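You operate a simulated robot arm through the tools that you are given. There is no shell and no other tool.

You run a simulated robot arm. Do the job below in one go: nothing can be reset, and whatever is moved stays where it is left.

Task
Swap the blue plate on the plate fixture for the white one.
Fine: lay the black knob on the bench top meanwhile; blue plate on the grey mat; the knob goes back on, run down.

The check looks at the end state, three seconds after you hand in, the way a careful person would. Anything else that was tipped, shoved, dropped, spilled or broken makes it a failure.

Robot
A 7-joint arm with a two-finger parallel gripper, fixed in place. Base frame: the origin is on the floor under the middle of its stand, x ahead of it, y to its left, z up; the work surface is at about z = 0.87. Readings come in m, rad, newtons and seconds.
It reaches about 1.247 m from its shoulder. Its first joint turns from -2.304 to 2.304 rad. Payload 3.91 kg.
Tool frame: the origin (TCP) lies between the finger pads and is the grasp point; the fingertips stand 0.03 m ahead of it; z points along the fingers, y is the line along which they close. The gripper opens to 0.11 m. The fingers are 0.02 m wide and 0.01 m thick; the gripper's body (0.048 by 0.112 m) begins 0.055 m behind the TCP.
Orientation is that of the tool frame in the base frame, as a unit quaternion [x, y, z, w]. With the fingers straight down and closing along the base's y, the tool's x points along the base's -x, its y along +y and its z along -z.

Tools
- The arm moves only by the tool servo_tool. Its argument "deltas" is text: rows parted by semicolons, each of 7 numbers parted by spaces: the shift along the tool's x, y, z in mm, then the turn, a rotation vector about the tool's x, y, z in rad, then the finger opening in mm, from 0 to 110. In form: tx ty tz wx wy wz claw; .... A call has 1 to 20 rows; each row shifts and turns the commanded pose from where the row before left it, along the tool's axes as they then stand. Each row takes 0.2 s and may step no farther than 0.05 m and 0.15 rad from the row before; otherwise, or with a gripper value out of range, the whole call is refused. A pose out of reach is approached as far as the arm can. The call stops where the force on the tool passes 90 N (or 10 N more than at its start, if that is more) or the arm is blocked; 0.2 s more then pass. Each finger travels about 0.108 m/s and halts on what it meets, pressing with about 23 N; the grip force reading is that of the motor and also rises with nothing between the fingers. The clock runs only during rows and for 0.2 s after the last one: add rows that do not move to give the fingers time. It gives the time, the measured TCP pose, the force on the tool (base axes), the opening and the grip force at its end, in the units of the frame above (readings bear some noise), with the torque about the TCP (base axes, N m) and any sound that the robot's microphone picked up.
- Cameras (640 x 400 px; columns grow to the right, rows downward): "scene" is fixed at [0.3962, 0.4965, 1.4661]; the picture's right is [0.95, 0.30, 0.00], its down [0.29, -0.92, -0.26] and it looks along [-0.08, 0.25, -0.97] (base axes); focal length 214 px, centre (320, 200). "wrist" rides on the gripper at [0.072, 0.017, -0.103] in the tool frame; the picture's right is [-0.23, 0.97, 0.00], its down [-0.76, -0.18, -0.62] and it looks along [-0.61, -0.14, 0.78] (tool axes); focal length 222 px, centre (320, 200). There is no depth. A picture from a camera that has moved, and an enlarged one, comes with that camera's place and axes in the base frame and with its lens. The place of the scene camera against the robot may be out by one fixed shift of up to 0.012 m in any direction.
- grab_frame(camera): a new picture of that camera. The clock stands still meanwhile.
- close_up(camera, box): a new picture of the part [left, top, right, bottom] of that camera's present view, enlarged. The clock stands still meanwhile.
- job_done(): hands the job in; it is judged then, once.

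Nothing tells you positions but the pictures and the camera data. Unless the task says otherwise, let go and move clear before handing in.

The tools are called after "Request:" by a JSON object that holds its "method" and its "body". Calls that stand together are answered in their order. servo_tool: Moves the arm, as the interface text tells. Its arguments: {"type":"object","properties":{"deltas":{"type":"string"}},"required":["deltas"]} The other tools are called the same way: grab_frame (camera) takes a picture; close_up (camera, box) takes an enlarged picture of a part of a camera's view; job_done () hands the job in.

At the start:

```text
t: 0.0
tool_pos: [0.1983, 0.713, 1.1309]
orientation: [0.0, 1.0, 0.0, 0.0]
contact_force: [0.8, 0.4, -0.1]
wrist_torque: [0.0, -0.01, -0.02]
finger_gap: 0.11
grip_force: 0.1
```

scene: 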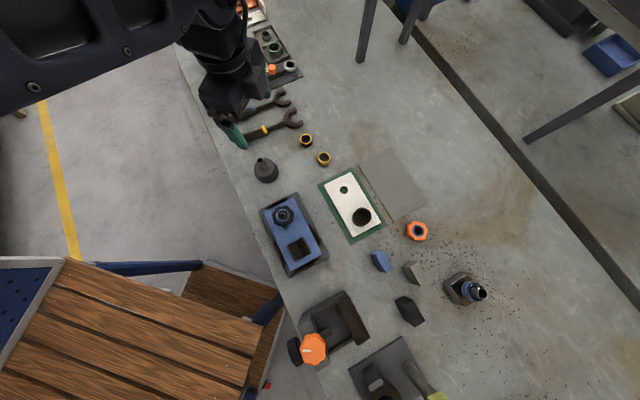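
wrist: 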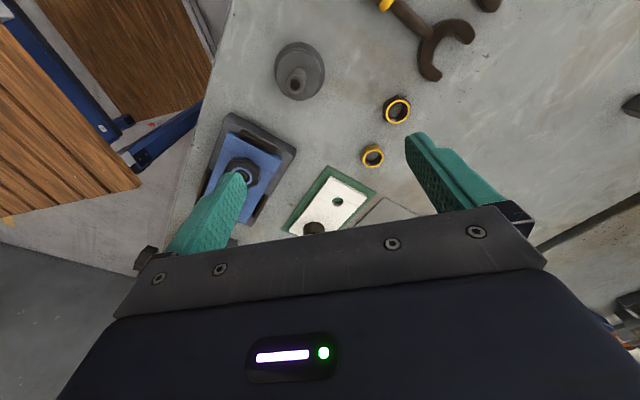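

I see the blue plate on its fixture with a black knob near one end and a square hole near the other. The white plate lies on a green mat, with the grey mat beside it. I'll take enlarged pictures before I move anything.

Request:
{"method": "close_up", "body": {"camera": "scene", "box": [240, 140, 440, 290]}}

Request:
{"method": "close_up", "body": {"camera": "scene", "box": [250, 180, 340, 280]}}

Request:
{"method": "close_up", "body": {"camera": "scene", "box": [310, 140, 430, 250]}}

Request:
{"method": "close_up", "body": {"camera": "wrist", "box": [180, 90, 420, 250]}}

```text
2.67 times, centred on (340, 215) of scene
camera zoom: at [0.3962, 0.4965, 1.4661], right [0.95, 0.3, 0.0], down [0.29, -0.92, -0.26], along [-0.08, 0.25, -0.97], focal length 572 px, centre (267, 160)
```

zoom: 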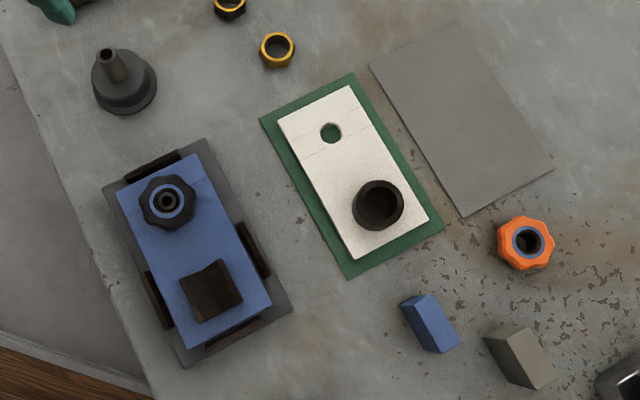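

```text
4.00 times, centred on (295, 230) of scene
camera zoom: at [0.3962, 0.4965, 1.4661], right [0.95, 0.3, 0.0], down [0.29, -0.92, -0.26], along [-0.08, 0.25, -0.97], focal length 858 px, centre (420, 80)
```

zoom: 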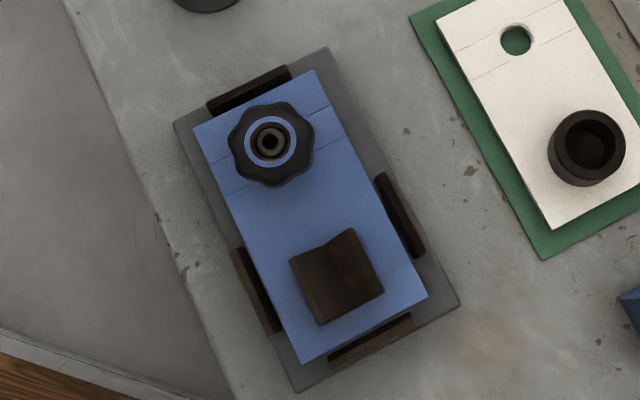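

```text
3.64 times, centred on (370, 195) of scene
camera zoom: at [0.3962, 0.4965, 1.4661], right [0.95, 0.3, 0.0], down [0.29, -0.92, -0.26], along [-0.08, 0.25, -0.97], focal length 780 px, centre (138, 218)
```

zoom: 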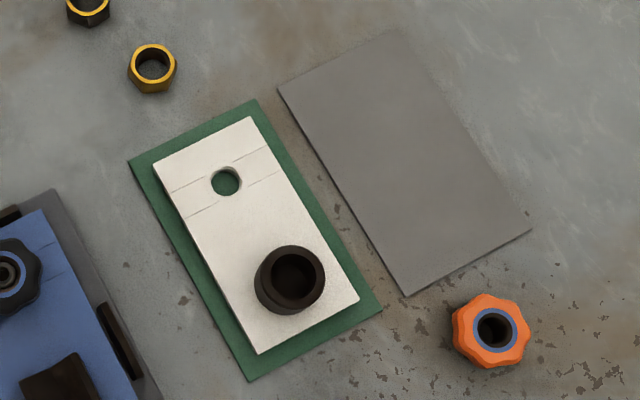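

```text
2.50 times, centred on (300, 170) of wrist
camera zoom: at [0.1256, 0.7302, 1.2334], right [0.23, 0.97, 0.0], down [0.76, -0.18, 0.62], along [0.61, -0.14, -0.78], focal length 555 px, centre (370, 275)
```

zoom: 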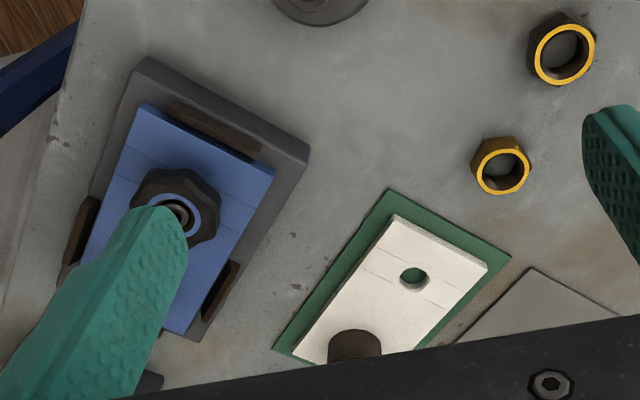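

The blue plate lies about 45° to the base axes, the knob is at its far-left end, and the white plate lies parallel to it. I'll move the wrist camera over the knob at a safe height to measure it.

Request:
{"method": "servo_tool", "body": {"deltas": "-18 -30 8 0 0 0 110; -18 -30 8 0 0 0 110; -18 -30 8 0 0 0 110; -18 -30 8 0 0 0 110; -17 -29 8 0 0 0 110; 0 0 0 0 0 0 110"}}

Request:
{"method": "grab_frame", "body": {"camera": "wrist"}}

Request:
{"method": "grab_frame", "body": {"camera": "scene"}}

```text
t: 1.4
tool_pos: [0.2876, 0.5646, 1.0871]
orientation: [-0.001, 1.0, 0.0, 0.0]
contact_force: [0.2, 0.7, 0.3]
wrist_torque: [0.0, 0.0, 0.03]
finger_gap: 0.1101
grip_force: 0.2
```

```text
taken
camera wrist: at [0.2148, 0.5818, 1.1916], right [0.23, 0.97, 0.0], down [0.76, -0.18, 0.62], along [0.61, -0.14, -0.78], focal length 222 px, centre (320, 200)
```

wrist: 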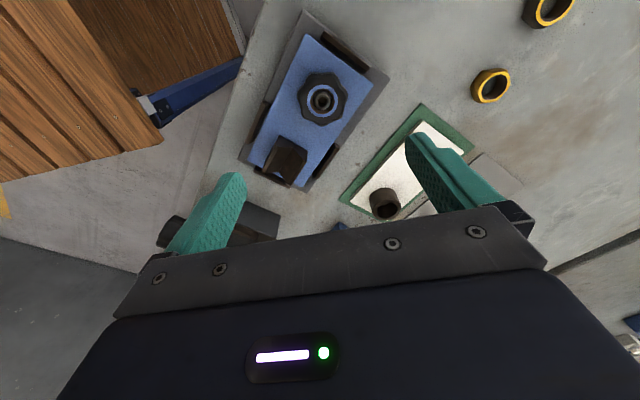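

```text
taken
```

scene: 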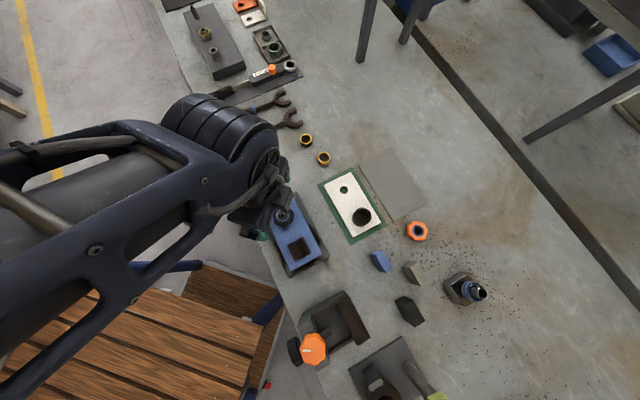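

Request:
{"method": "close_up", "body": {"camera": "wrist", "box": [230, 0, 410, 200]}}

Request:
{"method": "close_up", "body": {"camera": "wrist", "box": [280, 50, 370, 140]}}

```text
2.00 times, centred on (320, 100) of wrist
camera zoom: at [0.2148, 0.5818, 1.1916], right [0.23, 0.97, 0.0], down [0.76, -0.18, 0.62], along [0.61, -0.14, -0.78], focal length 444 px, centre (320, 400)
```

zoom: 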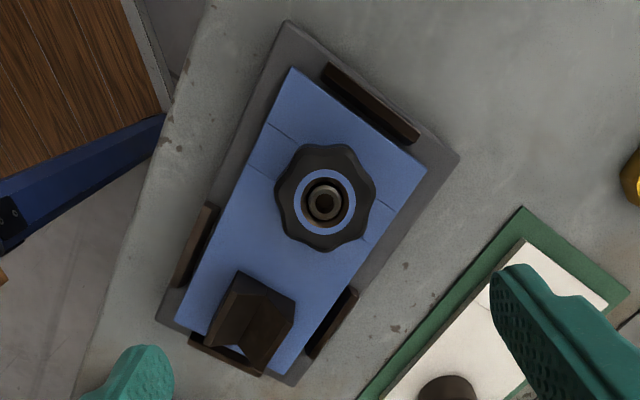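

```text
4.44 times, centred on (325, 95) of wrist
camera zoom: at [0.2148, 0.5818, 1.1916], right [0.23, 0.97, 0.0], down [0.76, -0.18, 0.62], along [0.61, -0.14, -0.78], focal length 987 px, centre (298, 667)
```

zoom: 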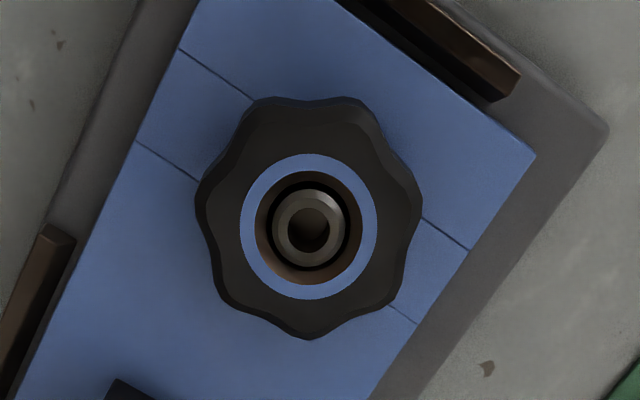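

The knob is about 55 mm across, with its top near z ≈ 0.93 at roughly (0.280, 0.569). I'll turn the tool 45° to line up with the plate and take an oblique view to get the heights.

Request:
{"method": "servo_tool", "body": {"deltas": "17 24.5 20 0 0 0 110; 17 24.5 20 0 0 0 110; 16.6 24.5 20 0 0 0 110; 0 0 0 0 0 0.131 110; 0 0 0 0 0 0.131 110; 0 0 0 0 0 0.131 110; 0 0 0 0 0 0.131 110; 0 0 0 0 0 0.131 110; 0 0 0 0 0 0.13 110; 0 0 0 0 0 0 110"}}

Request:
{"method": "grab_frame", "body": {"camera": "wrist"}}

Request:
{"method": "close_up", "body": {"camera": "wrist", "box": [220, 80, 420, 230]}}

```text
t: 3.6
tool_pos: [0.2369, 0.6387, 1.0293]
orientation: [0.384, 0.923, 0.001, 0.0]
contact_force: [0.3, -0.5, 0.0]
wrist_torque: [0.0, 0.04, -0.01]
finger_gap: 0.1101
grip_force: 0.1
```

```text
taken
camera wrist: at [0.1975, 0.7012, 1.1329], right [0.85, 0.53, 0.0], down [0.41, -0.66, 0.62], along [0.33, -0.53, -0.78], focal length 222 px, centre (320, 200)
```

wrist: 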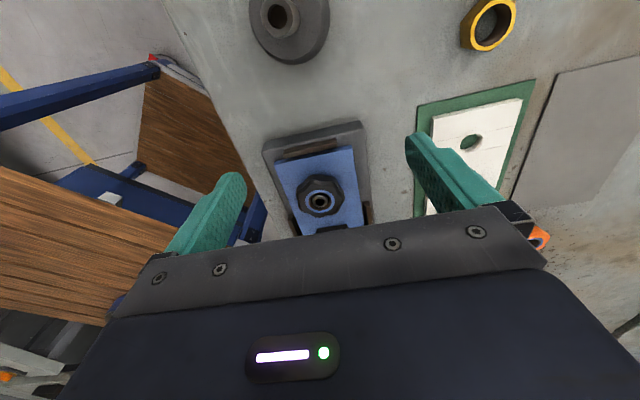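

```text
2.67 times, centred on (320, 155) of wrist
camera zoom: at [0.1975, 0.7012, 1.1329], right [0.85, 0.53, 0.0], down [0.41, -0.66, 0.62], along [0.33, -0.53, -0.78], focal length 592 px, centre (320, 320)
```

zoom: 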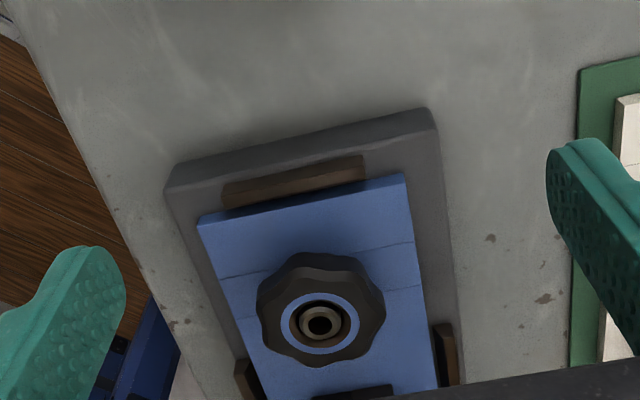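

Stereo from the two views puts the blue plate's top at z ≈ 0.905 and the knob top at z ≈ 0.939, centred near (0.279, 0.569). Next I'll hover over the knob with the fingers closing across the plate's short side, then check alignment.

Request:
{"method": "servo_tool", "body": {"deltas": "-26.4 -6.4 0 0 0 0 110; -26.4 -6.4 0 0 0 0 110; -26.3 -6.4 0 0 0 0 110; 0 0 20 0 0 0 110; 0 0 20 0 0 0 110; 0 0 0 0 0 0 110; 0 0 0 0 0 0 110"}}

Request:
{"method": "grab_frame", "body": {"camera": "wrist"}}

Request:
{"method": "close_up", "body": {"camera": "scene", "box": [230, 160, 350, 280]}}

```text
t: 5.2
tool_pos: [0.2771, 0.5709, 0.9883]
orientation: [0.382, 0.924, 0.0, 0.0]
contact_force: [-0.7, -0.1, 0.2]
wrist_torque: [0.02, -0.01, 0.0]
finger_gap: 0.1099
grip_force: 0.1
```

```text
taken
camera wrist: at [0.2384, 0.6341, 1.0923], right [0.85, 0.53, 0.0], down [0.41, -0.66, 0.62], along [0.33, -0.53, -0.78], focal length 222 px, centre (320, 200)
```

wrist: 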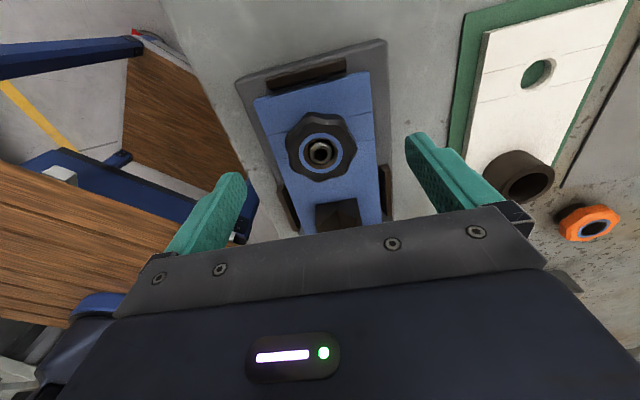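

```text
3.33 times, centred on (290, 220) of scene
camera zoom: at [0.3962, 0.4965, 1.4661], right [0.95, 0.3, 0.0], down [0.29, -0.92, -0.26], along [-0.08, 0.25, -0.97], focal length 715 px, centre (420, 133)
```

zoom: 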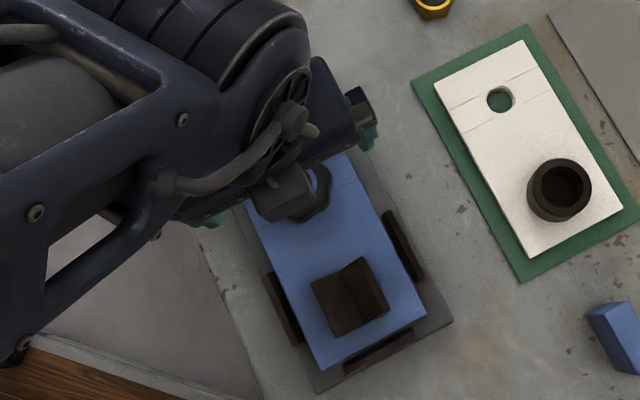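

Request:
{"method": "close_up", "body": {"camera": "wrist", "box": [260, 90, 380, 210]}}

```text
3.33 times, centred on (320, 150) of wrist
camera zoom: at [0.2384, 0.6341, 1.0923], right [0.85, 0.53, 0.0], down [0.41, -0.66, 0.62], along [0.33, -0.53, -0.78], focal length 740 px, centre (320, 367)
```

zoom: 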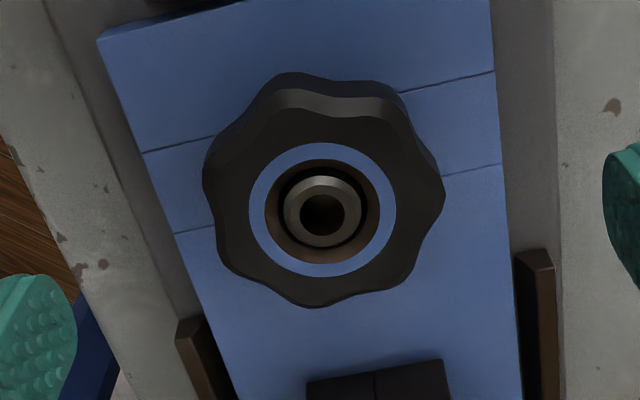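

The ring centre works out to (0.279, 0.569), so only a 2.7 mm correction is needed. I'll descend with the fingers open to about z = 0.942.

Request:
{"method": "servo_tool", "body": {"deltas": "-2.7 0 10 0 0 0 110; 0 0 10 0 0 0 110; 0 0 10 0 0 0 110; 0 0 10 0 0 0 110; 0 0 7 0 0 0 110; 0 0 0 0 0 0 110; 0 0 0 0 0 0 110"}}

Request:
{"method": "grab_frame", "body": {"camera": "wrist"}}

```text
t: 6.8
tool_pos: [0.2809, 0.5673, 0.9434]
orientation: [0.383, 0.924, 0.001, -0.001]
contact_force: [0.5, -0.2, -0.3]
wrist_torque: [0.03, 0.01, 0.01]
finger_gap: 0.1101
grip_force: 0.1
```

```text
taken
camera wrist: at [0.2413, 0.6305, 1.0462], right [0.85, 0.53, 0.0], down [0.41, -0.66, 0.62], along [0.33, -0.53, -0.78], focal length 222 px, centre (320, 200)
```

wrist: 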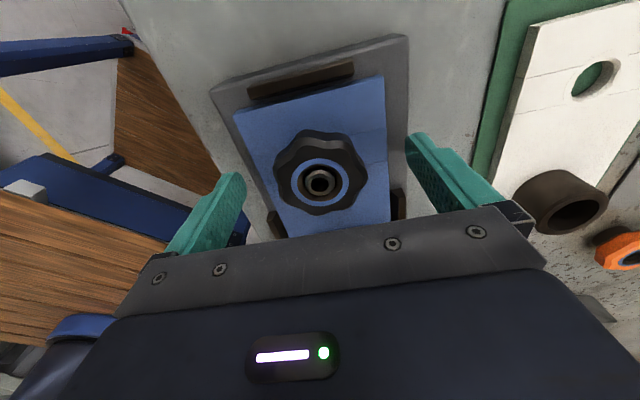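

The tool now straddles the knob and is centred on it within about 2 mm. I'll close the fingers and read the grip before turning.

Request:
{"method": "servo_tool", "body": {"deltas": "1.5 0 0 0 0 0 40; 0 0 0 0 0 0 40; 0 0 0 0 0 0 40; 0 0 0 0 0 0 40"}}

Request:
{"method": "close_up", "body": {"camera": "wrist", "box": [200, 80, 440, 240]}}

```text
t: 7.8
tool_pos: [0.2807, 0.5677, 0.9427]
orientation: [0.384, 0.923, 0.0, 0.0]
contact_force: [11.0, 10.6, -0.7]
wrist_torque: [0.17, -0.16, -0.1]
finger_gap: 0.0538
grip_force: 23.1
```

```text
2.50 times, centred on (320, 160) of wrist
camera zoom: at [0.2414, 0.6319, 1.0466], right [0.85, 0.53, 0.0], down [0.41, -0.67, 0.62], along [0.33, -0.53, -0.78], focal length 555 px, centre (320, 300)
```

zoom: 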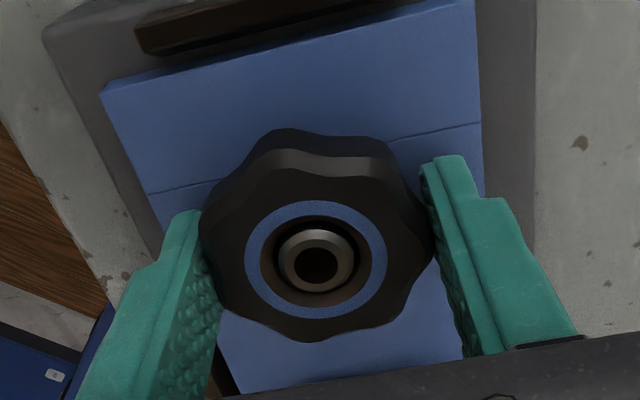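

The grip is on at 23 N with a 53.8 mm gap, but there's about 15 N of side load along the closing axis. I'll ease the tool over by 1 mm before turning.

Request:
{"method": "servo_tool", "body": {"deltas": "0 1 0 0 0 0 40; 0 0 0 0 0 0 40"}}

```text
t: 8.4
tool_pos: [0.2798, 0.5687, 0.944]
orientation: [0.383, 0.924, 0.0, 0.001]
contact_force: [5.9, 12.5, -2.3]
wrist_torque: [0.31, -0.13, -0.13]
finger_gap: 0.0539
grip_force: 22.8
```

Request:
{"method": "servo_tool", "body": {"deltas": "0 1.5 0 0 0 0 40; 0 0 0 0 0 0 40"}}

```text
t: 9.0
tool_pos: [0.2816, 0.5694, 0.9422]
orientation: [0.383, 0.924, 0.0, 0.0]
contact_force: [-3.7, -10.6, 10.7]
wrist_torque: [-0.06, 0.1, -0.07]
finger_gap: 0.0538
grip_force: 23.1
```

Request:
{"method": "servo_tool", "body": {"deltas": "0 -0.6 0 0 0 0 40; 0 0 0 0 0 0 40"}}

Request:
{"method": "servo_tool", "body": {"deltas": "0 0 0 0 0 -0.1 40; 0 0 0 0 0 -0.1 40; 0 0 0 0 0 -0.1 40; 0 0 0 0 0 -0.1 40; 0 0 0 0 0 0 40"}}

Request:
{"method": "close_up", "body": {"camera": "wrist", "box": [200, 80, 440, 240]}}

```text
t: 9.6
tool_pos: [0.2809, 0.5695, 0.9432]
orientation: [0.383, 0.924, -0.001, 0.0]
contact_force: [1.1, -9.2, 9.6]
wrist_torque: [-0.3, 0.06, -0.04]
finger_gap: 0.0537
grip_force: 23.2
```

```text
t: 10.8
tool_pos: [0.2804, 0.5691, 0.9435]
orientation: [0.191, 0.982, 0.001, 0.001]
contact_force: [4.6, 28.9, 19.1]
wrist_torque: [0.45, -0.09, -0.04]
finger_gap: 0.0541
grip_force: 23.2
```

```text
2.50 times, centred on (320, 160) of wrist
camera zoom: at [0.22, 0.6117, 1.0467], right [0.58, 0.82, 0.0], down [0.64, -0.45, 0.62], along [0.51, -0.36, -0.78], focal length 555 px, centre (320, 300)
```

zoom: 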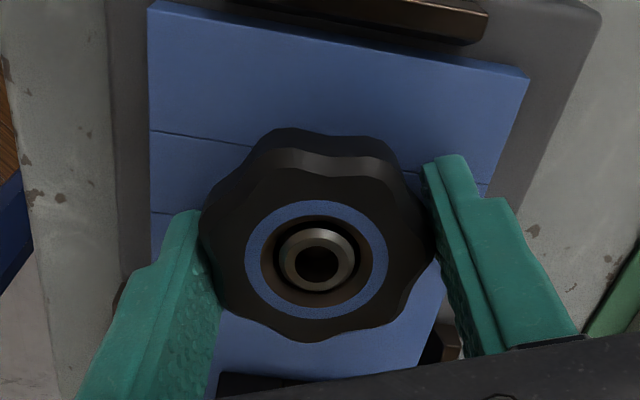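

The knob turns with the gripper, and the upward push confirms a right-hand thread that is unscrewing. I'll relieve the side load and keep turning with a small lift.

Request:
{"method": "servo_tool", "body": {"deltas": "0 1.0 -1 0 0 0 40; 0 0 0 0 0 0 40"}}

```text
t: 11.4
tool_pos: [0.2821, 0.5693, 0.9425]
orientation: [0.191, 0.982, 0.0, 0.0]
contact_force: [9.6, 27.2, 10.2]
wrist_torque: [0.6, -0.2, -0.05]
finger_gap: 0.0537
grip_force: 22.6
```

Request:
{"method": "servo_tool", "body": {"deltas": "0 1.0 -0.5 0 0 0 40; 0 0 0 0 0 0 40"}}

```text
t: 12.0
tool_pos: [0.2818, 0.5683, 0.943]
orientation: [0.192, 0.981, -0.001, 0.0]
contact_force: [4.6, 12.8, -1.7]
wrist_torque: [0.4, -0.17, -0.05]
finger_gap: 0.054
grip_force: 23.0
```

Request:
{"method": "servo_tool", "body": {"deltas": "0 0.5 0 0 0 -0.1 40; 0 0 0 0 0 -0.1 40; 0 0 0 0 0 -0.1 40; 0 0 0 0 0 -0.1 40; 0 0 0 0 0 -0.1 40; 0 0 0 0 0 0 40"}}

Request:
{"method": "close_up", "body": {"camera": "wrist", "box": [200, 80, 440, 240]}}

```text
t: 13.4
tool_pos: [0.2815, 0.5697, 0.9433]
orientation: [-0.059, 0.998, 0.0, 0.0]
contact_force: [-3.2, -18.4, 3.8]
wrist_torque: [-0.34, 0.06, 0.04]
finger_gap: 0.0539
grip_force: 23.0
```

```text
2.50 times, centred on (320, 160) of wrist
camera zoom: at [0.2079, 0.5791, 1.0473], right [0.11, 0.99, 0.0], down [0.78, -0.09, 0.62], along [0.62, -0.07, -0.78], focal length 555 px, centre (320, 300)
```

zoom: 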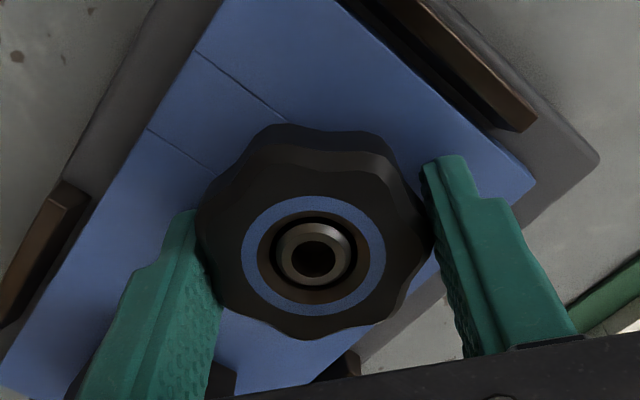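

Request:
{"method": "servo_tool", "body": {"deltas": "0 -0.9 -0.3 0 0 -0.12 40; 0 0 -0.1 0 0 -0.12 40; 0 0 -0.1 0 0 -0.12 40; 0 0 -0.1 0 0 -0.12 40; 0 0 -0.1 0 0 -0.12 40; 0 0 -0.1 0 0 -0.12 40; 0 0 0 0 0 0 40"}}

Request:
{"method": "close_up", "body": {"camera": "wrist", "box": [200, 80, 440, 240]}}

```text
t: 15.0
tool_pos: [0.2809, 0.5704, 0.9454]
orientation: [-0.407, 0.913, 0.001, -0.001]
contact_force: [-29.0, 31.0, -4.0]
wrist_torque: [0.3, 0.19, -0.07]
finger_gap: 0.0536
grip_force: 22.6
```

```text
2.50 times, centred on (320, 160) of wrist
camera zoom: at [0.2189, 0.5284, 1.0489], right [-0.57, 0.82, 0.0], down [0.64, 0.45, 0.62], along [0.51, 0.36, -0.78], focal length 555 px, centre (320, 300)
```

zoom: 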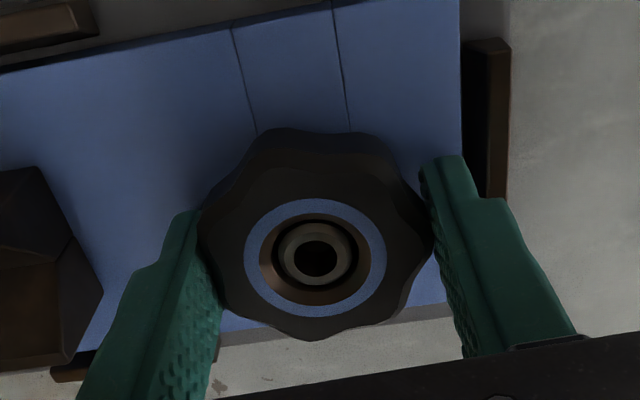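

Request:
{"method": "servo_tool", "body": {"deltas": "0 1.2 0 0 0 0 40; 0 0 0 0 0 0 40"}}

Request:
{"method": "grab_frame", "body": {"camera": "scene"}}

```text
t: 15.6
tool_pos: [0.2797, 0.5697, 0.9452]
orientation: [-0.406, 0.914, 0.0, 0.001]
contact_force: [-30.1, 30.8, 6.1]
wrist_torque: [0.34, 0.48, -0.06]
finger_gap: 0.0537
grip_force: 23.1
```

```text
taken
```

scene: 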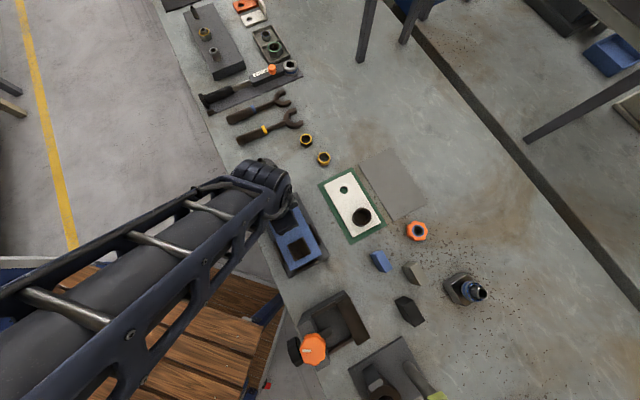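

Request:
{"method": "servo_tool", "body": {"deltas": "0 1.0 0 0 0 0 40; 0 0 0 0 0 0 40"}}

```text
t: 16.2
tool_pos: [0.2796, 0.5708, 0.9448]
orientation: [-0.405, 0.914, 0.0, 0.0]
contact_force: [-23.8, 15.6, 20.7]
wrist_torque: [0.45, 0.49, 0.01]
finger_gap: 0.0535
grip_force: 23.2
```

Request:
{"method": "servo_tool", "body": {"deltas": "0 0.8 -0.8 0 0 0 40; 0 0 0 0 0 0 40"}}

```text
t: 16.8
tool_pos: [0.2791, 0.5711, 0.9441]
orientation: [-0.405, 0.915, -0.001, -0.001]
contact_force: [-21.3, 11.2, 7.0]
wrist_torque: [0.41, 0.1, -0.02]
finger_gap: 0.0536
grip_force: 23.4
```

Request:
{"method": "servo_tool", "body": {"deltas": "0 0.7 -0.2 0 0 -0.12 40; 0 0 -0.2 0 0 -0.12 40; 0 0 -0.2 0 0 -0.12 40; 0 0 -0.2 0 0 -0.12 40; 0 0 -0.2 0 0 -0.12 40; 0 0 -0.2 0 0 -0.12 40; 0 0 0 0 0 0 40"}}

Request:
{"method": "grab_frame", "body": {"camera": "wrist"}}

```text
t: 18.4
tool_pos: [0.2788, 0.5737, 0.946]
orientation: [-0.702, 0.712, -0.001, -0.001]
contact_force: [-18.9, -8.7, -18.8]
wrist_torque: [-0.15, 0.03, -0.05]
finger_gap: 0.0538
grip_force: 22.8
```

```text
taken
camera wrist: at [0.2608, 0.5002, 1.0502], right [-0.97, 0.24, 0.0], down [0.19, 0.76, 0.62], along [0.15, 0.6, -0.78], focal length 222 px, centre (320, 200)
```

wrist: 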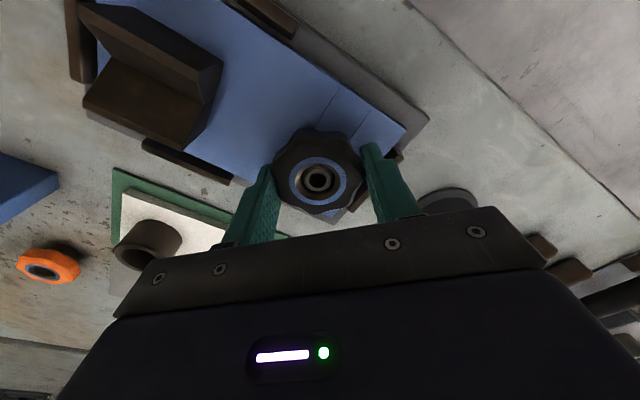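

Request:
{"method": "close_up", "body": {"camera": "wrist", "box": [240, 100, 420, 220]}}

```text
3.33 times, centred on (330, 160) of wrist
camera zoom: at [0.2608, 0.5002, 1.0502], right [-0.97, 0.24, 0.0], down [0.19, 0.76, 0.62], along [0.15, 0.6, -0.78], focal length 740 px, centre (287, 333)
```

zoom: 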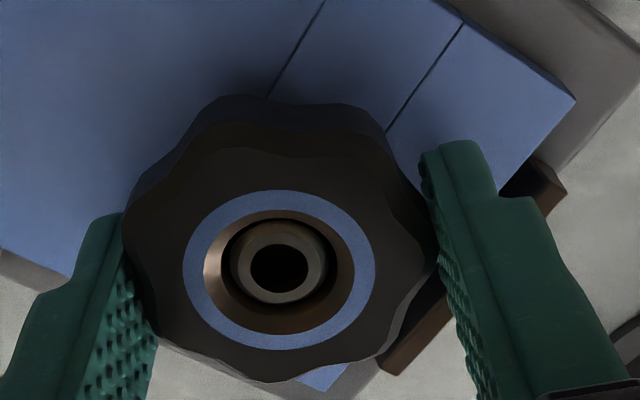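

The knob has turned about 134° and the stud is now recessed in it, so it is rising. I'll open, lift clear, wind the wrist back and regrip centred on the stud at (0.279, 0.569).

Request:
{"method": "servo_tool", "body": {"deltas": "0 0 0.5 0 0 0 80; 0 0 0 0 0 0 80; 3 0 -20 0 0 0 80; 0 0 0 0 0 0.15 80; 0 0 0 0 0 0.15 80; 0 0 0 0 0 0.15 80; 0 0 0 0 0 0.15 80; 0 0 0 0 0 0.15 80; 0 0 0 0 0 0.15 80; 0 0 0 0 0 0.15 80; 0 0 0 0 0 0.15 80; 0 0 0 0 0 0.15 80; 0 0 0 0 0 0.15 80; 0 0 0 0 0 0.15 80; 0 0 0 0 0 0.15 80; 0 0 0 0 0 0.15 80; 0 0 0 0 0 0.15 80; 0 0 0 0 0 0.15 80; 0 0 0 0 0 0.15 80; 0 0 0 0 0 0 80"}}

Request:
{"method": "close_up", "body": {"camera": "wrist", "box": [200, 60, 440, 220]}}

```text
t: 22.6
tool_pos: [0.2794, 0.5696, 0.9674]
orientation: [0.41, 0.912, 0.0, 0.0]
contact_force: [0.4, 0.1, 0.8]
wrist_torque: [-0.02, 0.0, 0.0]
finger_gap: 0.0799
grip_force: 0.0
```

```text
2.50 times, centred on (320, 140) of wrist
camera zoom: at [0.2435, 0.6352, 1.0715], right [0.88, 0.48, 0.0], down [0.37, -0.69, 0.62], along [0.3, -0.55, -0.78], focal length 555 px, centre (320, 350)
```

zoom: 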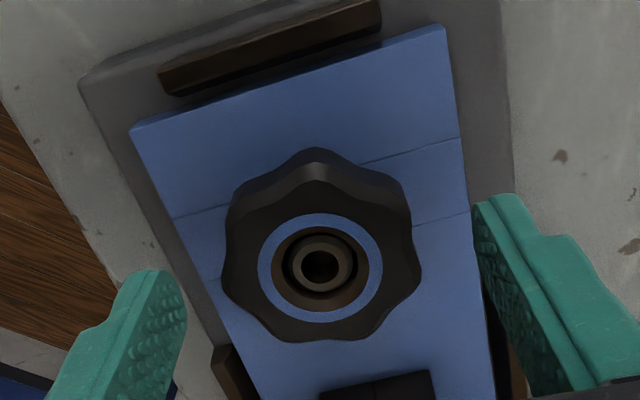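

The tool is centred at (0.2790, 0.5698) with the knob top now near 0.9425, a rise of about 3 mm. I'll wind a bit further clockwise to gain turning range, then lower for the next grip.

Request:
{"method": "servo_tool", "body": {"deltas": "0 0 0 0 0 0.14 72; 0 0 0 0 0 0.14 72; 0 0 0 0 0 0.14 72; 0 0 0 0 0 0.14 72; 0 0 0 0 0 0.14 72; 0 0 0 0 0 0 72"}}

Request:
{"method": "close_up", "body": {"camera": "wrist", "box": [200, 60, 440, 220]}}

```text
t: 24.0
tool_pos: [0.2781, 0.5695, 0.9666]
orientation: [0.698, 0.716, 0.0, -0.001]
contact_force: [-0.5, 0.4, 0.5]
wrist_torque: [0.0, -0.03, 0.0]
finger_gap: 0.072
grip_force: 0.2
```

```text
2.50 times, centred on (320, 140) of wrist
camera zoom: at [0.2942, 0.6432, 1.0701], right [0.98, -0.2, 0.0], down [-0.16, -0.77, 0.62], along [-0.13, -0.61, -0.78], focal length 555 px, centre (320, 350)
```

zoom: 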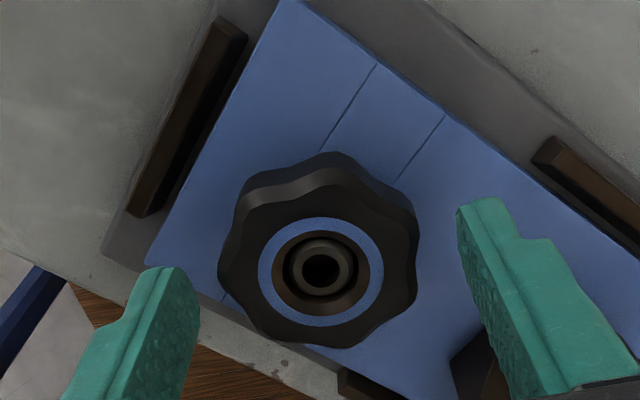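

Request:
{"method": "servo_tool", "body": {"deltas": "-1.6 0 10 0 0 0 72; 0 0 10 0 0 0 72; 0 0 0 0 0 0 72; 0 0 0 0 0 0 40; 0 0 0 0 0 0 40; 0 0 0 0 0 0 40"}}

Request:
{"method": "close_up", "body": {"camera": "wrist", "box": [200, 80, 440, 240]}}

```text
t: 25.4
tool_pos: [0.2794, 0.5682, 0.9461]
orientation: [0.697, 0.717, 0.0, -0.001]
contact_force: [0.2, 2.2, 0.4]
wrist_torque: [0.08, 0.03, 0.02]
finger_gap: 0.0539
grip_force: 22.7
```

```text
2.50 times, centred on (320, 160) of wrist
camera zoom: at [0.2937, 0.6402, 1.0502], right [0.98, -0.2, 0.0], down [-0.16, -0.77, 0.62], along [-0.12, -0.61, -0.78], focal length 555 px, centre (320, 300)
```

zoom: 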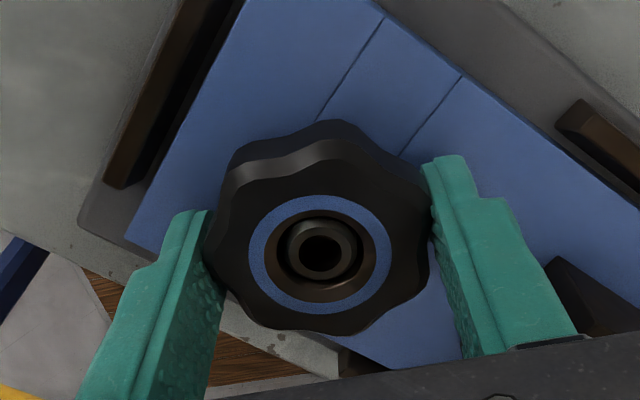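

This regrip is almost free of side load. I'll turn counterclockwise and watch the force.

Request:
{"method": "servo_tool", "body": {"deltas": "0 0 0 0 0 -0.14 40; 0 0 -0.1 0 0 -0.14 40; 0 0 -0.1 0 0 -0.14 40; 0 0 -0.1 0 0 -0.14 40; 0 0 -0.1 0 0 -0.14 40; 0 0 0 0 0 0 40"}}

```text
t: 26.8
tool_pos: [0.2785, 0.5681, 0.9456]
orientation: [0.41, 0.912, 0.0, 0.001]
contact_force: [14.4, -2.3, 13.4]
wrist_torque: [0.14, -0.28, -0.08]
finger_gap: 0.0536
grip_force: 23.1
```

Request:
{"method": "servo_tool", "body": {"deltas": "0 0 -0.4 0 0 -0.14 40; 0 0 -0.2 0 0 -0.14 40; 0 0 -0.2 0 0 -0.14 40; 0 0 -0.2 0 0 -0.14 40; 0 0 -0.2 0 0 -0.14 40; 0 0 -0.2 0 0 -0.14 40; 0 0 0 0 0 0 40"}}

```text
t: 28.4
tool_pos: [0.2783, 0.567, 0.9482]
orientation: [0.0, 1.0, 0.0, 0.0]
contact_force: [-6.4, 22.1, -11.0]
wrist_torque: [0.15, 0.19, 0.02]
finger_gap: 0.0529
grip_force: 23.1
```

Request:
{"method": "servo_tool", "body": {"deltas": "0 1.0 0 0 0 -0.14 40; 0 0.3 -0.1 0 0 -0.14 40; 0 0 -0.1 0 0 -0.14 40; 0 0 -0.1 0 0 -0.14 40; 0 0 -0.1 0 0 -0.14 40; 0 0 -0.1 0 0 -0.14 40; 0 0 0 0 0 0 40"}}

Request:
{"method": "close_up", "body": {"camera": "wrist", "box": [200, 80, 440, 240]}}

```text
t: 30.0
tool_pos: [0.2807, 0.5682, 0.9505]
orientation: [-0.407, 0.913, 0.0, 0.001]
contact_force: [7.4, -21.0, 1.9]
wrist_torque: [-0.12, -0.1, 0.02]
finger_gap: 0.0527
grip_force: 23.1
```

```text
2.50 times, centred on (320, 160) of wrist
camera zoom: at [0.2188, 0.5259, 1.0529], right [-0.57, 0.82, 0.0], down [0.64, 0.45, 0.62], along [0.51, 0.35, -0.78], focal length 555 px, centre (320, 300)
```

zoom: 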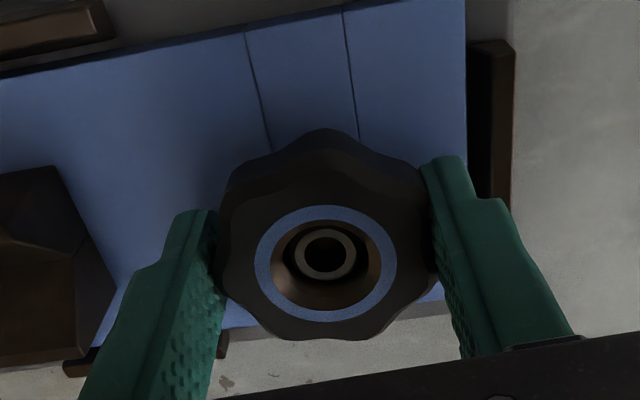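

Request:
{"method": "servo_tool", "body": {"deltas": "0 -0.8 -0.1 0 0 -0.14 40; 0 0 -0.15 0 0 -0.14 40; 0 0 -0.15 0 0 -0.14 40; 0 0 -0.15 0 0 -0.14 40; 0 0 -0.15 0 0 -0.14 40; 0 0 -0.15 0 0 -0.14 40; 0 0 0 0 0 0 40"}}

Request:
{"method": "close_up", "body": {"camera": "wrist", "box": [200, 80, 440, 240]}}

```text
t: 31.6
tool_pos: [0.2804, 0.5683, 0.9495]
orientation: [0.744, -0.669, 0.0, 0.0]
contact_force: [0.3, 0.0, -0.6]
wrist_torque: [-0.02, 0.04, 0.01]
finger_gap: 0.0537
grip_force: 22.9
```

```text
2.50 times, centred on (320, 160) of wrist
camera zoom: at [0.2708, 0.4956, 1.0536], right [-0.99, 0.12, 0.0], down [0.1, 0.78, 0.62], along [0.08, 0.62, -0.78], focal length 555 px, centre (320, 300)
```

zoom: 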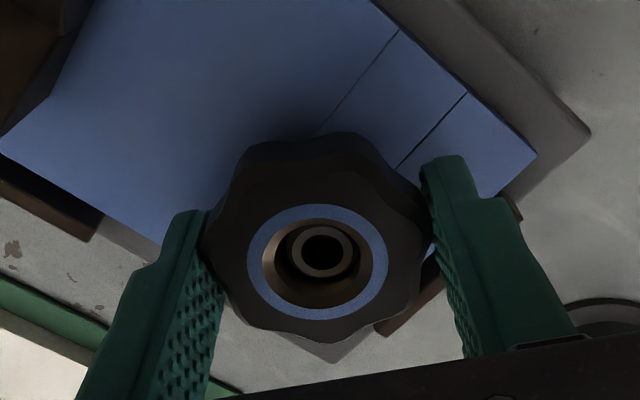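

The forces have dropped to zero, so the knob may be off the thread. I'll test with a small straight lift.

Request:
{"method": "servo_tool", "body": {"deltas": "0 0 -2 0 0 0 40; 0 0 0 0 0 0 40"}}

Request:
{"method": "close_up", "body": {"camera": "wrist", "box": [200, 80, 440, 240]}}

```text
t: 32.2
tool_pos: [0.2814, 0.5698, 0.9512]
orientation: [0.743, -0.669, 0.0, 0.0]
contact_force: [-0.8, -0.7, -1.4]
wrist_torque: [-0.04, 0.01, 0.0]
finger_gap: 0.0537
grip_force: 22.6
```

```text
2.50 times, centred on (320, 160) of wrist
camera zoom: at [0.2707, 0.4957, 1.0555], right [-0.99, 0.12, 0.0], down [0.1, 0.78, 0.62], along [0.08, 0.62, -0.78], focal length 555 px, centre (320, 300)
```

zoom: 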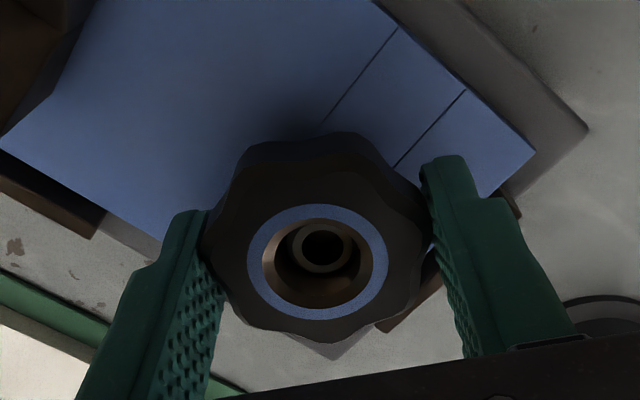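

The knob lifts freely, so it's off the stud. I'll raise it 60 mm and carry it to the clear bench area near (0.345, 0.885), away from the nuts and mats.

Request:
{"method": "servo_tool", "body": {"deltas": "0 0 -20 0 0 0 40; 0 0 -20 0 0 0 40; 0 0 -20 0 0 0 40; 0 0 0 0 0 0 40; -38.4 -12.2 0 0 0 0 40; -38.4 -12.2 0 0 0 0 40; -38.4 -12.2 0 0 0 0 40; -38.4 -12.2 0 0 0 0 40; -38.4 -12.2 0 0 0 0 40; -38.4 -12.2 0 0 0 0 40; -38.4 -12.2 0 0 0 0 40; -38.4 -12.2 0 0 0 0 40; 0 0 0 0 0 0 40; 0 0 0 0 0 0 40"}}

Request:
{"method": "grab_frame", "body": {"camera": "wrist"}}

Request:
{"method": "grab_frame", "body": {"camera": "scene"}}

```text
t: 35.2
tool_pos: [0.3442, 0.8851, 1.0132]
orientation: [0.743, -0.669, 0.0, 0.0]
contact_force: [-0.7, -0.1, -1.6]
wrist_torque: [-0.01, 0.02, 0.02]
finger_gap: 0.0539
grip_force: 23.1
```

```text
taken
camera wrist: at [0.3344, 0.8109, 1.116], right [-0.99, 0.12, 0.0], down [0.1, 0.78, 0.62], along [0.08, 0.62, -0.78], focal length 222 px, centre (320, 200)
```

wrist: 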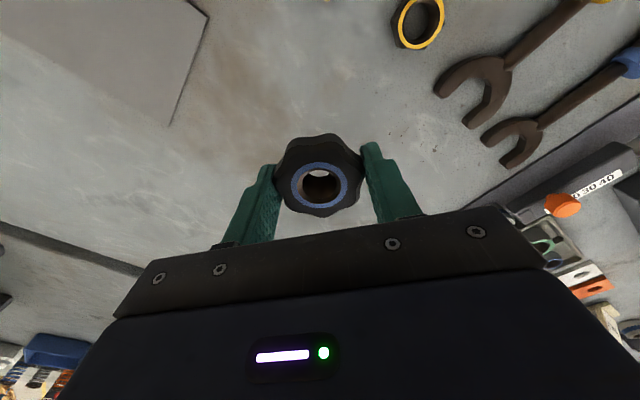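

```text
taken
```

scene: 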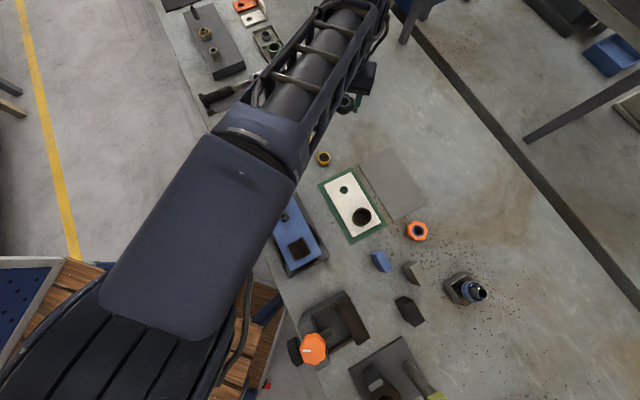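

Request:
{"method": "servo_tool", "body": {"deltas": "0 0 24 0 0 0 40; 0 0 24 0 0 0 40; 0 0 24 0 0 0 40; 0 0 18 0 0 0 40; 0 0 8 0 0 0 40; 0 0 0 0 0 0 40; 0 0 0 0 0 0 40"}}

Request:
{"method": "grab_frame", "body": {"camera": "wrist"}}

```text
t: 36.8
tool_pos: [0.3453, 0.8829, 0.9156]
orientation: [0.743, -0.67, 0.001, 0.0]
contact_force: [-0.1, 0.0, -0.4]
wrist_torque: [0.02, -0.01, 0.02]
finger_gap: 0.0539
grip_force: 23.1
```

```text
taken
camera wrist: at [0.3357, 0.8098, 1.0181], right [-0.99, 0.12, 0.0], down [0.1, 0.78, 0.62], along [0.08, 0.62, -0.78], focal length 222 px, centre (320, 200)
```

wrist: 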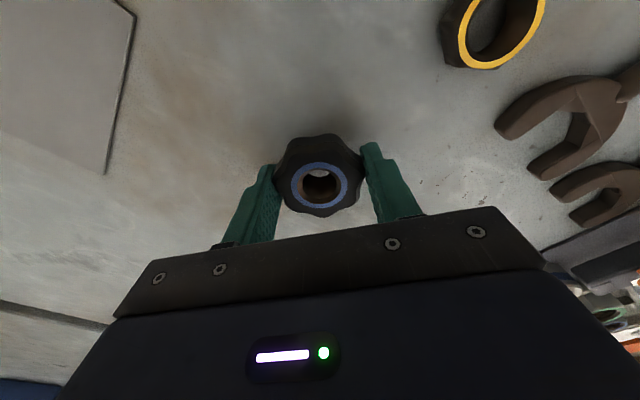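

Request:
{"method": "servo_tool", "body": {"deltas": "0 0 2 0 0 0 40; 0 0 2 0 0 0 40; 0 0 0 0 0 0 40"}}

Request:
{"method": "servo_tool", "body": {"deltas": "0 0 1.5 0 0 0 40; 0 0 0 0 0 0 40"}}

```text
t: 37.6
tool_pos: [0.3445, 0.8836, 0.91]
orientation: [0.743, -0.669, 0.0, -0.001]
contact_force: [-0.7, 0.4, 0.0]
wrist_torque: [-0.03, -0.02, 0.02]
finger_gap: 0.0536
grip_force: 23.0
```

```text
t: 38.2
tool_pos: [0.3446, 0.8834, 0.9078]
orientation: [0.743, -0.669, 0.0, 0.0]
contact_force: [1.1, 0.0, -0.5]
wrist_torque: [0.01, 0.0, 0.01]
finger_gap: 0.0539
grip_force: 23.3
```

Request:
{"method": "servo_tool", "body": {"deltas": "0 0 1 0 0 0 40; 0 0 1 0 0 0 40; 0 0 0 0 0 0 40"}}

Request:
{"method": "servo_tool", "body": {"deltas": "0 0 1 0 0 0 40; 0 0 0 0 0 0 40"}}

```text
t: 39.0
tool_pos: [0.3455, 0.8847, 0.9071]
orientation: [0.743, -0.67, 0.0, 0.0]
contact_force: [-0.4, -0.5, -1.3]
wrist_torque: [0.0, 0.0, 0.0]
finger_gap: 0.054
grip_force: 22.8
```

```text
t: 39.6
tool_pos: [0.3454, 0.883, 0.9056]
orientation: [0.743, -0.67, 0.001, 0.0]
contact_force: [-0.1, 0.0, -0.9]
wrist_torque: [-0.02, 0.02, -0.02]
finger_gap: 0.0538
grip_force: 22.6
```

Request:
{"method": "close_up", "body": {"camera": "wrist", "box": [220, 80, 420, 230]}}

Request:
{"method": "servo_tool", "body": {"deltas": "0 0 1 0 0 0 40; 0 0 0 0 0 0 40"}}

```text
2.67 times, centred on (320, 155) of wrist
camera zoom: at [0.336, 0.8104, 1.0091], right [-0.99, 0.12, 0.0], down [0.1, 0.78, 0.62], along [0.08, 0.62, -0.78], focal length 592 px, centre (320, 320)
```

zoom: 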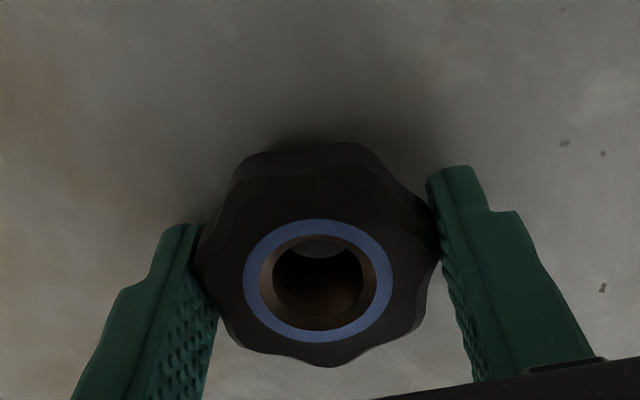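

```text
t: 40.2
tool_pos: [0.345, 0.8837, 0.9047]
orientation: [0.743, -0.669, 0.001, -0.001]
contact_force: [-0.2, 0.2, -0.9]
wrist_torque: [0.03, 0.02, 0.0]
finger_gap: 0.0537
grip_force: 23.0
```

Request:
{"method": "servo_tool", "body": {"deltas": "0 0 1 0 0 0 40; 0 0 0 0 0 0 40"}}

Request:
{"method": "servo_tool", "body": {"deltas": "0 0 1 0 0 0 40; 0 0 0 0 0 0 40"}}

```text
t: 40.8
tool_pos: [0.3447, 0.8829, 0.9031]
orientation: [0.743, -0.669, 0.0, 0.0]
contact_force: [-0.6, 0.3, -0.7]
wrist_torque: [0.02, 0.01, 0.03]
finger_gap: 0.0538
grip_force: 22.6
```

```text
t: 41.4
tool_pos: [0.3446, 0.8849, 0.9022]
orientation: [0.743, -0.669, 0.001, 0.0]
contact_force: [-0.4, 0.0, 1.5]
wrist_torque: [0.01, 0.01, 0.0]
finger_gap: 0.0539
grip_force: 23.0
```

Request:
{"method": "servo_tool", "body": {"deltas": "0 0 0.7 0 0 0 40; 0 0 0 0 0 0 40"}}

Request:
{"method": "close_up", "body": {"camera": "wrist", "box": [220, 80, 420, 230]}}

```text
t: 42.0
tool_pos: [0.3457, 0.8844, 0.9022]
orientation: [0.743, -0.669, 0.0, 0.0]
contact_force: [-1.0, -1.4, 7.6]
wrist_torque: [0.04, 0.01, 0.01]
finger_gap: 0.054
grip_force: 22.8
```

```text
2.67 times, centred on (320, 155) of wrist
camera zoom: at [0.3354, 0.8106, 1.0064], right [-0.99, 0.12, 0.0], down [0.1, 0.78, 0.62], along [0.08, 0.62, -0.78], focal length 592 px, centre (320, 320)
```

zoom: 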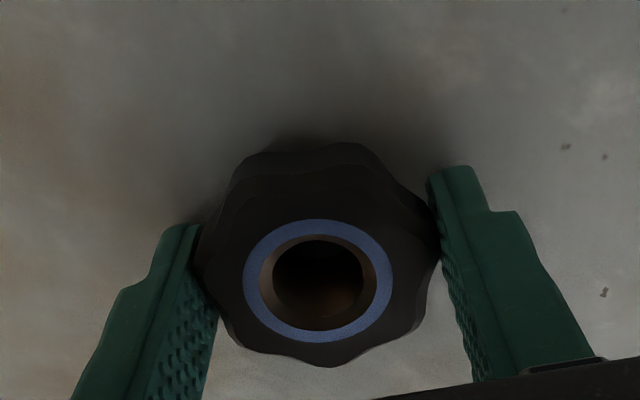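

The knob has touched down on the bench with 7.6 N of contact. I'll open the fingers and lift straight up.

Request:
{"method": "servo_tool", "body": {"deltas": "0 0 -0.5 0 0 0 40; 0 0 0 0 0 0 60; 0 0 0 0 0 0 85; 0 0 0 0 0 0 85; 0 0 -10 0 0 0 85; 0 0 -25 0 0 0 85; 0 0 -40 0 0 0 85; 0 0 -40 0 0 0 85; 0 0 0 0 0 0 85"}}

Request:
{"method": "grab_frame", "body": {"camera": "wrist"}}

```text
t: 44.0
tool_pos: [0.3463, 0.8862, 1.017]
orientation: [0.743, -0.669, 0.001, 0.001]
contact_force: [-0.5, -0.1, -1.0]
wrist_torque: [-0.01, 0.01, 0.0]
finger_gap: 0.0851
grip_force: 0.0
```

```text
taken
camera wrist: at [0.3359, 0.8119, 1.1198], right [-0.99, 0.12, 0.0], down [0.1, 0.78, 0.62], along [0.08, 0.62, -0.78], focal length 222 px, centre (320, 200)
```

wrist: 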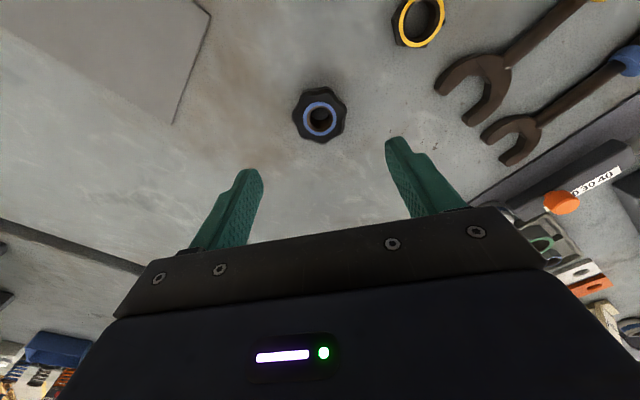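

The knob is standing upright on clear bench. I'll turn the wrist back to the plate's 45° alignment and go look at the blue plate's handle block from above.

Request:
{"method": "servo_tool", "body": {"deltas": "0 0 -4 0 0 0.145 85; 0 0 -4 0 0 0.145 85; 0 0 -4 0 0 0.145 85; 0 0 -4 0 0 0.145 85; 0 0 -4 0 0 0.145 85; 0 0 -4 0 0 0.145 85; 0 0 -4 0 0 0.145 85; 0 0 -4 0 0 0.145 85; 0 0 -4 0 0 0.145 85; 0 0 -4 0 0 0.145 85; 0 0 0 0 0 0.145 85; 0 0 0 0 0 0.145 85; 0 0 0 0 0 0.145 85; 0 0 0 0 0 0.145 85; 0 0 0 0 0 0.145 85; 0 0 0 0 0 0.145 85; 0 0 0 0 0 0.143 85; 0 0 0 0 0 0 85"}}

Request:
{"method": "servo_tool", "body": {"deltas": "-26.9 -27.1 0 0 0 0 85; -26.9 -27.1 0 0 0 0 85; -26.9 -27.1 0 0 0 0 85; -26.9 -27.1 0 0 0 0 85; -26.9 -27.1 0 0 0 0 85; -26.9 -27.1 0 0 0 0 85; -26.9 -27.1 0 0 0 0 85; -26.9 -27.1 0 0 0 0 85; -26.9 -27.1 0 0 0 0 85; -26.9 -27.1 0 0 0 0 85; 0 0 0 0 0 0 85; 0 0 0 0 0 0 85"}}

Request:
{"method": "grab_frame", "body": {"camera": "wrist"}}

Request:
{"method": "grab_frame", "body": {"camera": "scene"}}

```text
t: 47.8
tool_pos: [0.3452, 0.8844, 1.057]
orientation: [0.384, 0.923, 0.0, 0.0]
contact_force: [-1.2, -0.5, 0.3]
wrist_torque: [0.0, 0.04, 0.02]
finger_gap: 0.085
grip_force: 0.0
```

```text
t: 50.4
tool_pos: [0.3411, 0.4998, 1.0576]
orientation: [0.384, 0.923, 0.0, 0.0]
contact_force: [0.5, 0.6, 0.4]
wrist_torque: [-0.02, -0.01, -0.02]
finger_gap: 0.0847
grip_force: 0.1
```

```text
taken
camera wrist: at [0.302, 0.5637, 1.1617], right [0.85, 0.53, 0.0], down [0.41, -0.67, 0.62], along [0.33, -0.53, -0.78], focal length 222 px, centre (320, 200)
```

wrist: 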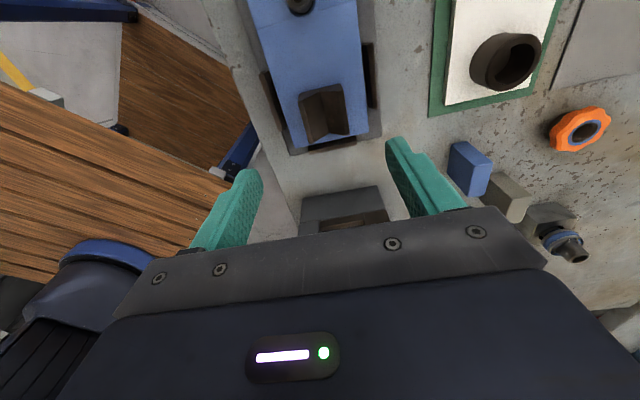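

```text
taken
```

scene: 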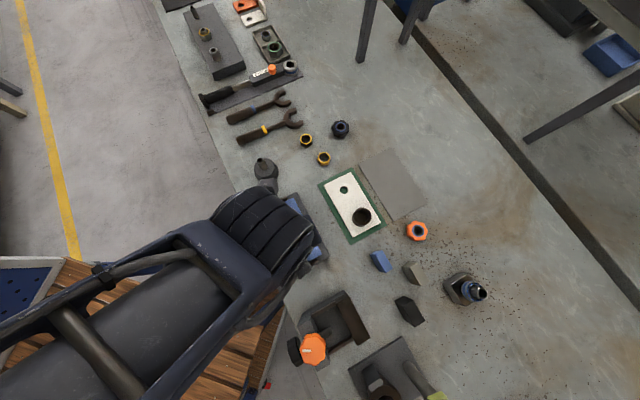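

Request:
{"method": "close_up", "body": {"camera": "wrist", "box": [240, 0, 400, 160]}}

Request:
{"method": "close_up", "body": {"camera": "wrist", "box": [270, 60, 390, 160]}}

```text
2.50 times, centred on (320, 80) of wrist
camera zoom: at [0.302, 0.5637, 1.1617], right [0.85, 0.53, 0.0], down [0.41, -0.67, 0.62], along [0.33, -0.53, -0.78], focal length 555 px, centre (320, 500)
```

zoom: 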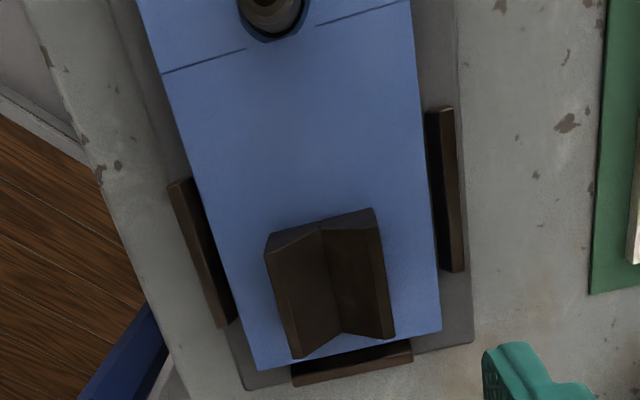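

```text
4.00 times, centred on (330, 110) of wrist
camera zoom: at [0.302, 0.5637, 1.1617], right [0.85, 0.53, 0.0], down [0.41, -0.67, 0.62], along [0.33, -0.53, -0.78], focal length 888 px, centre (280, 560)
```

zoom: 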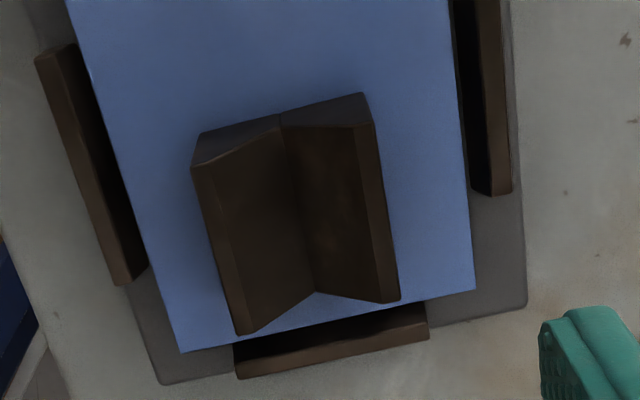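

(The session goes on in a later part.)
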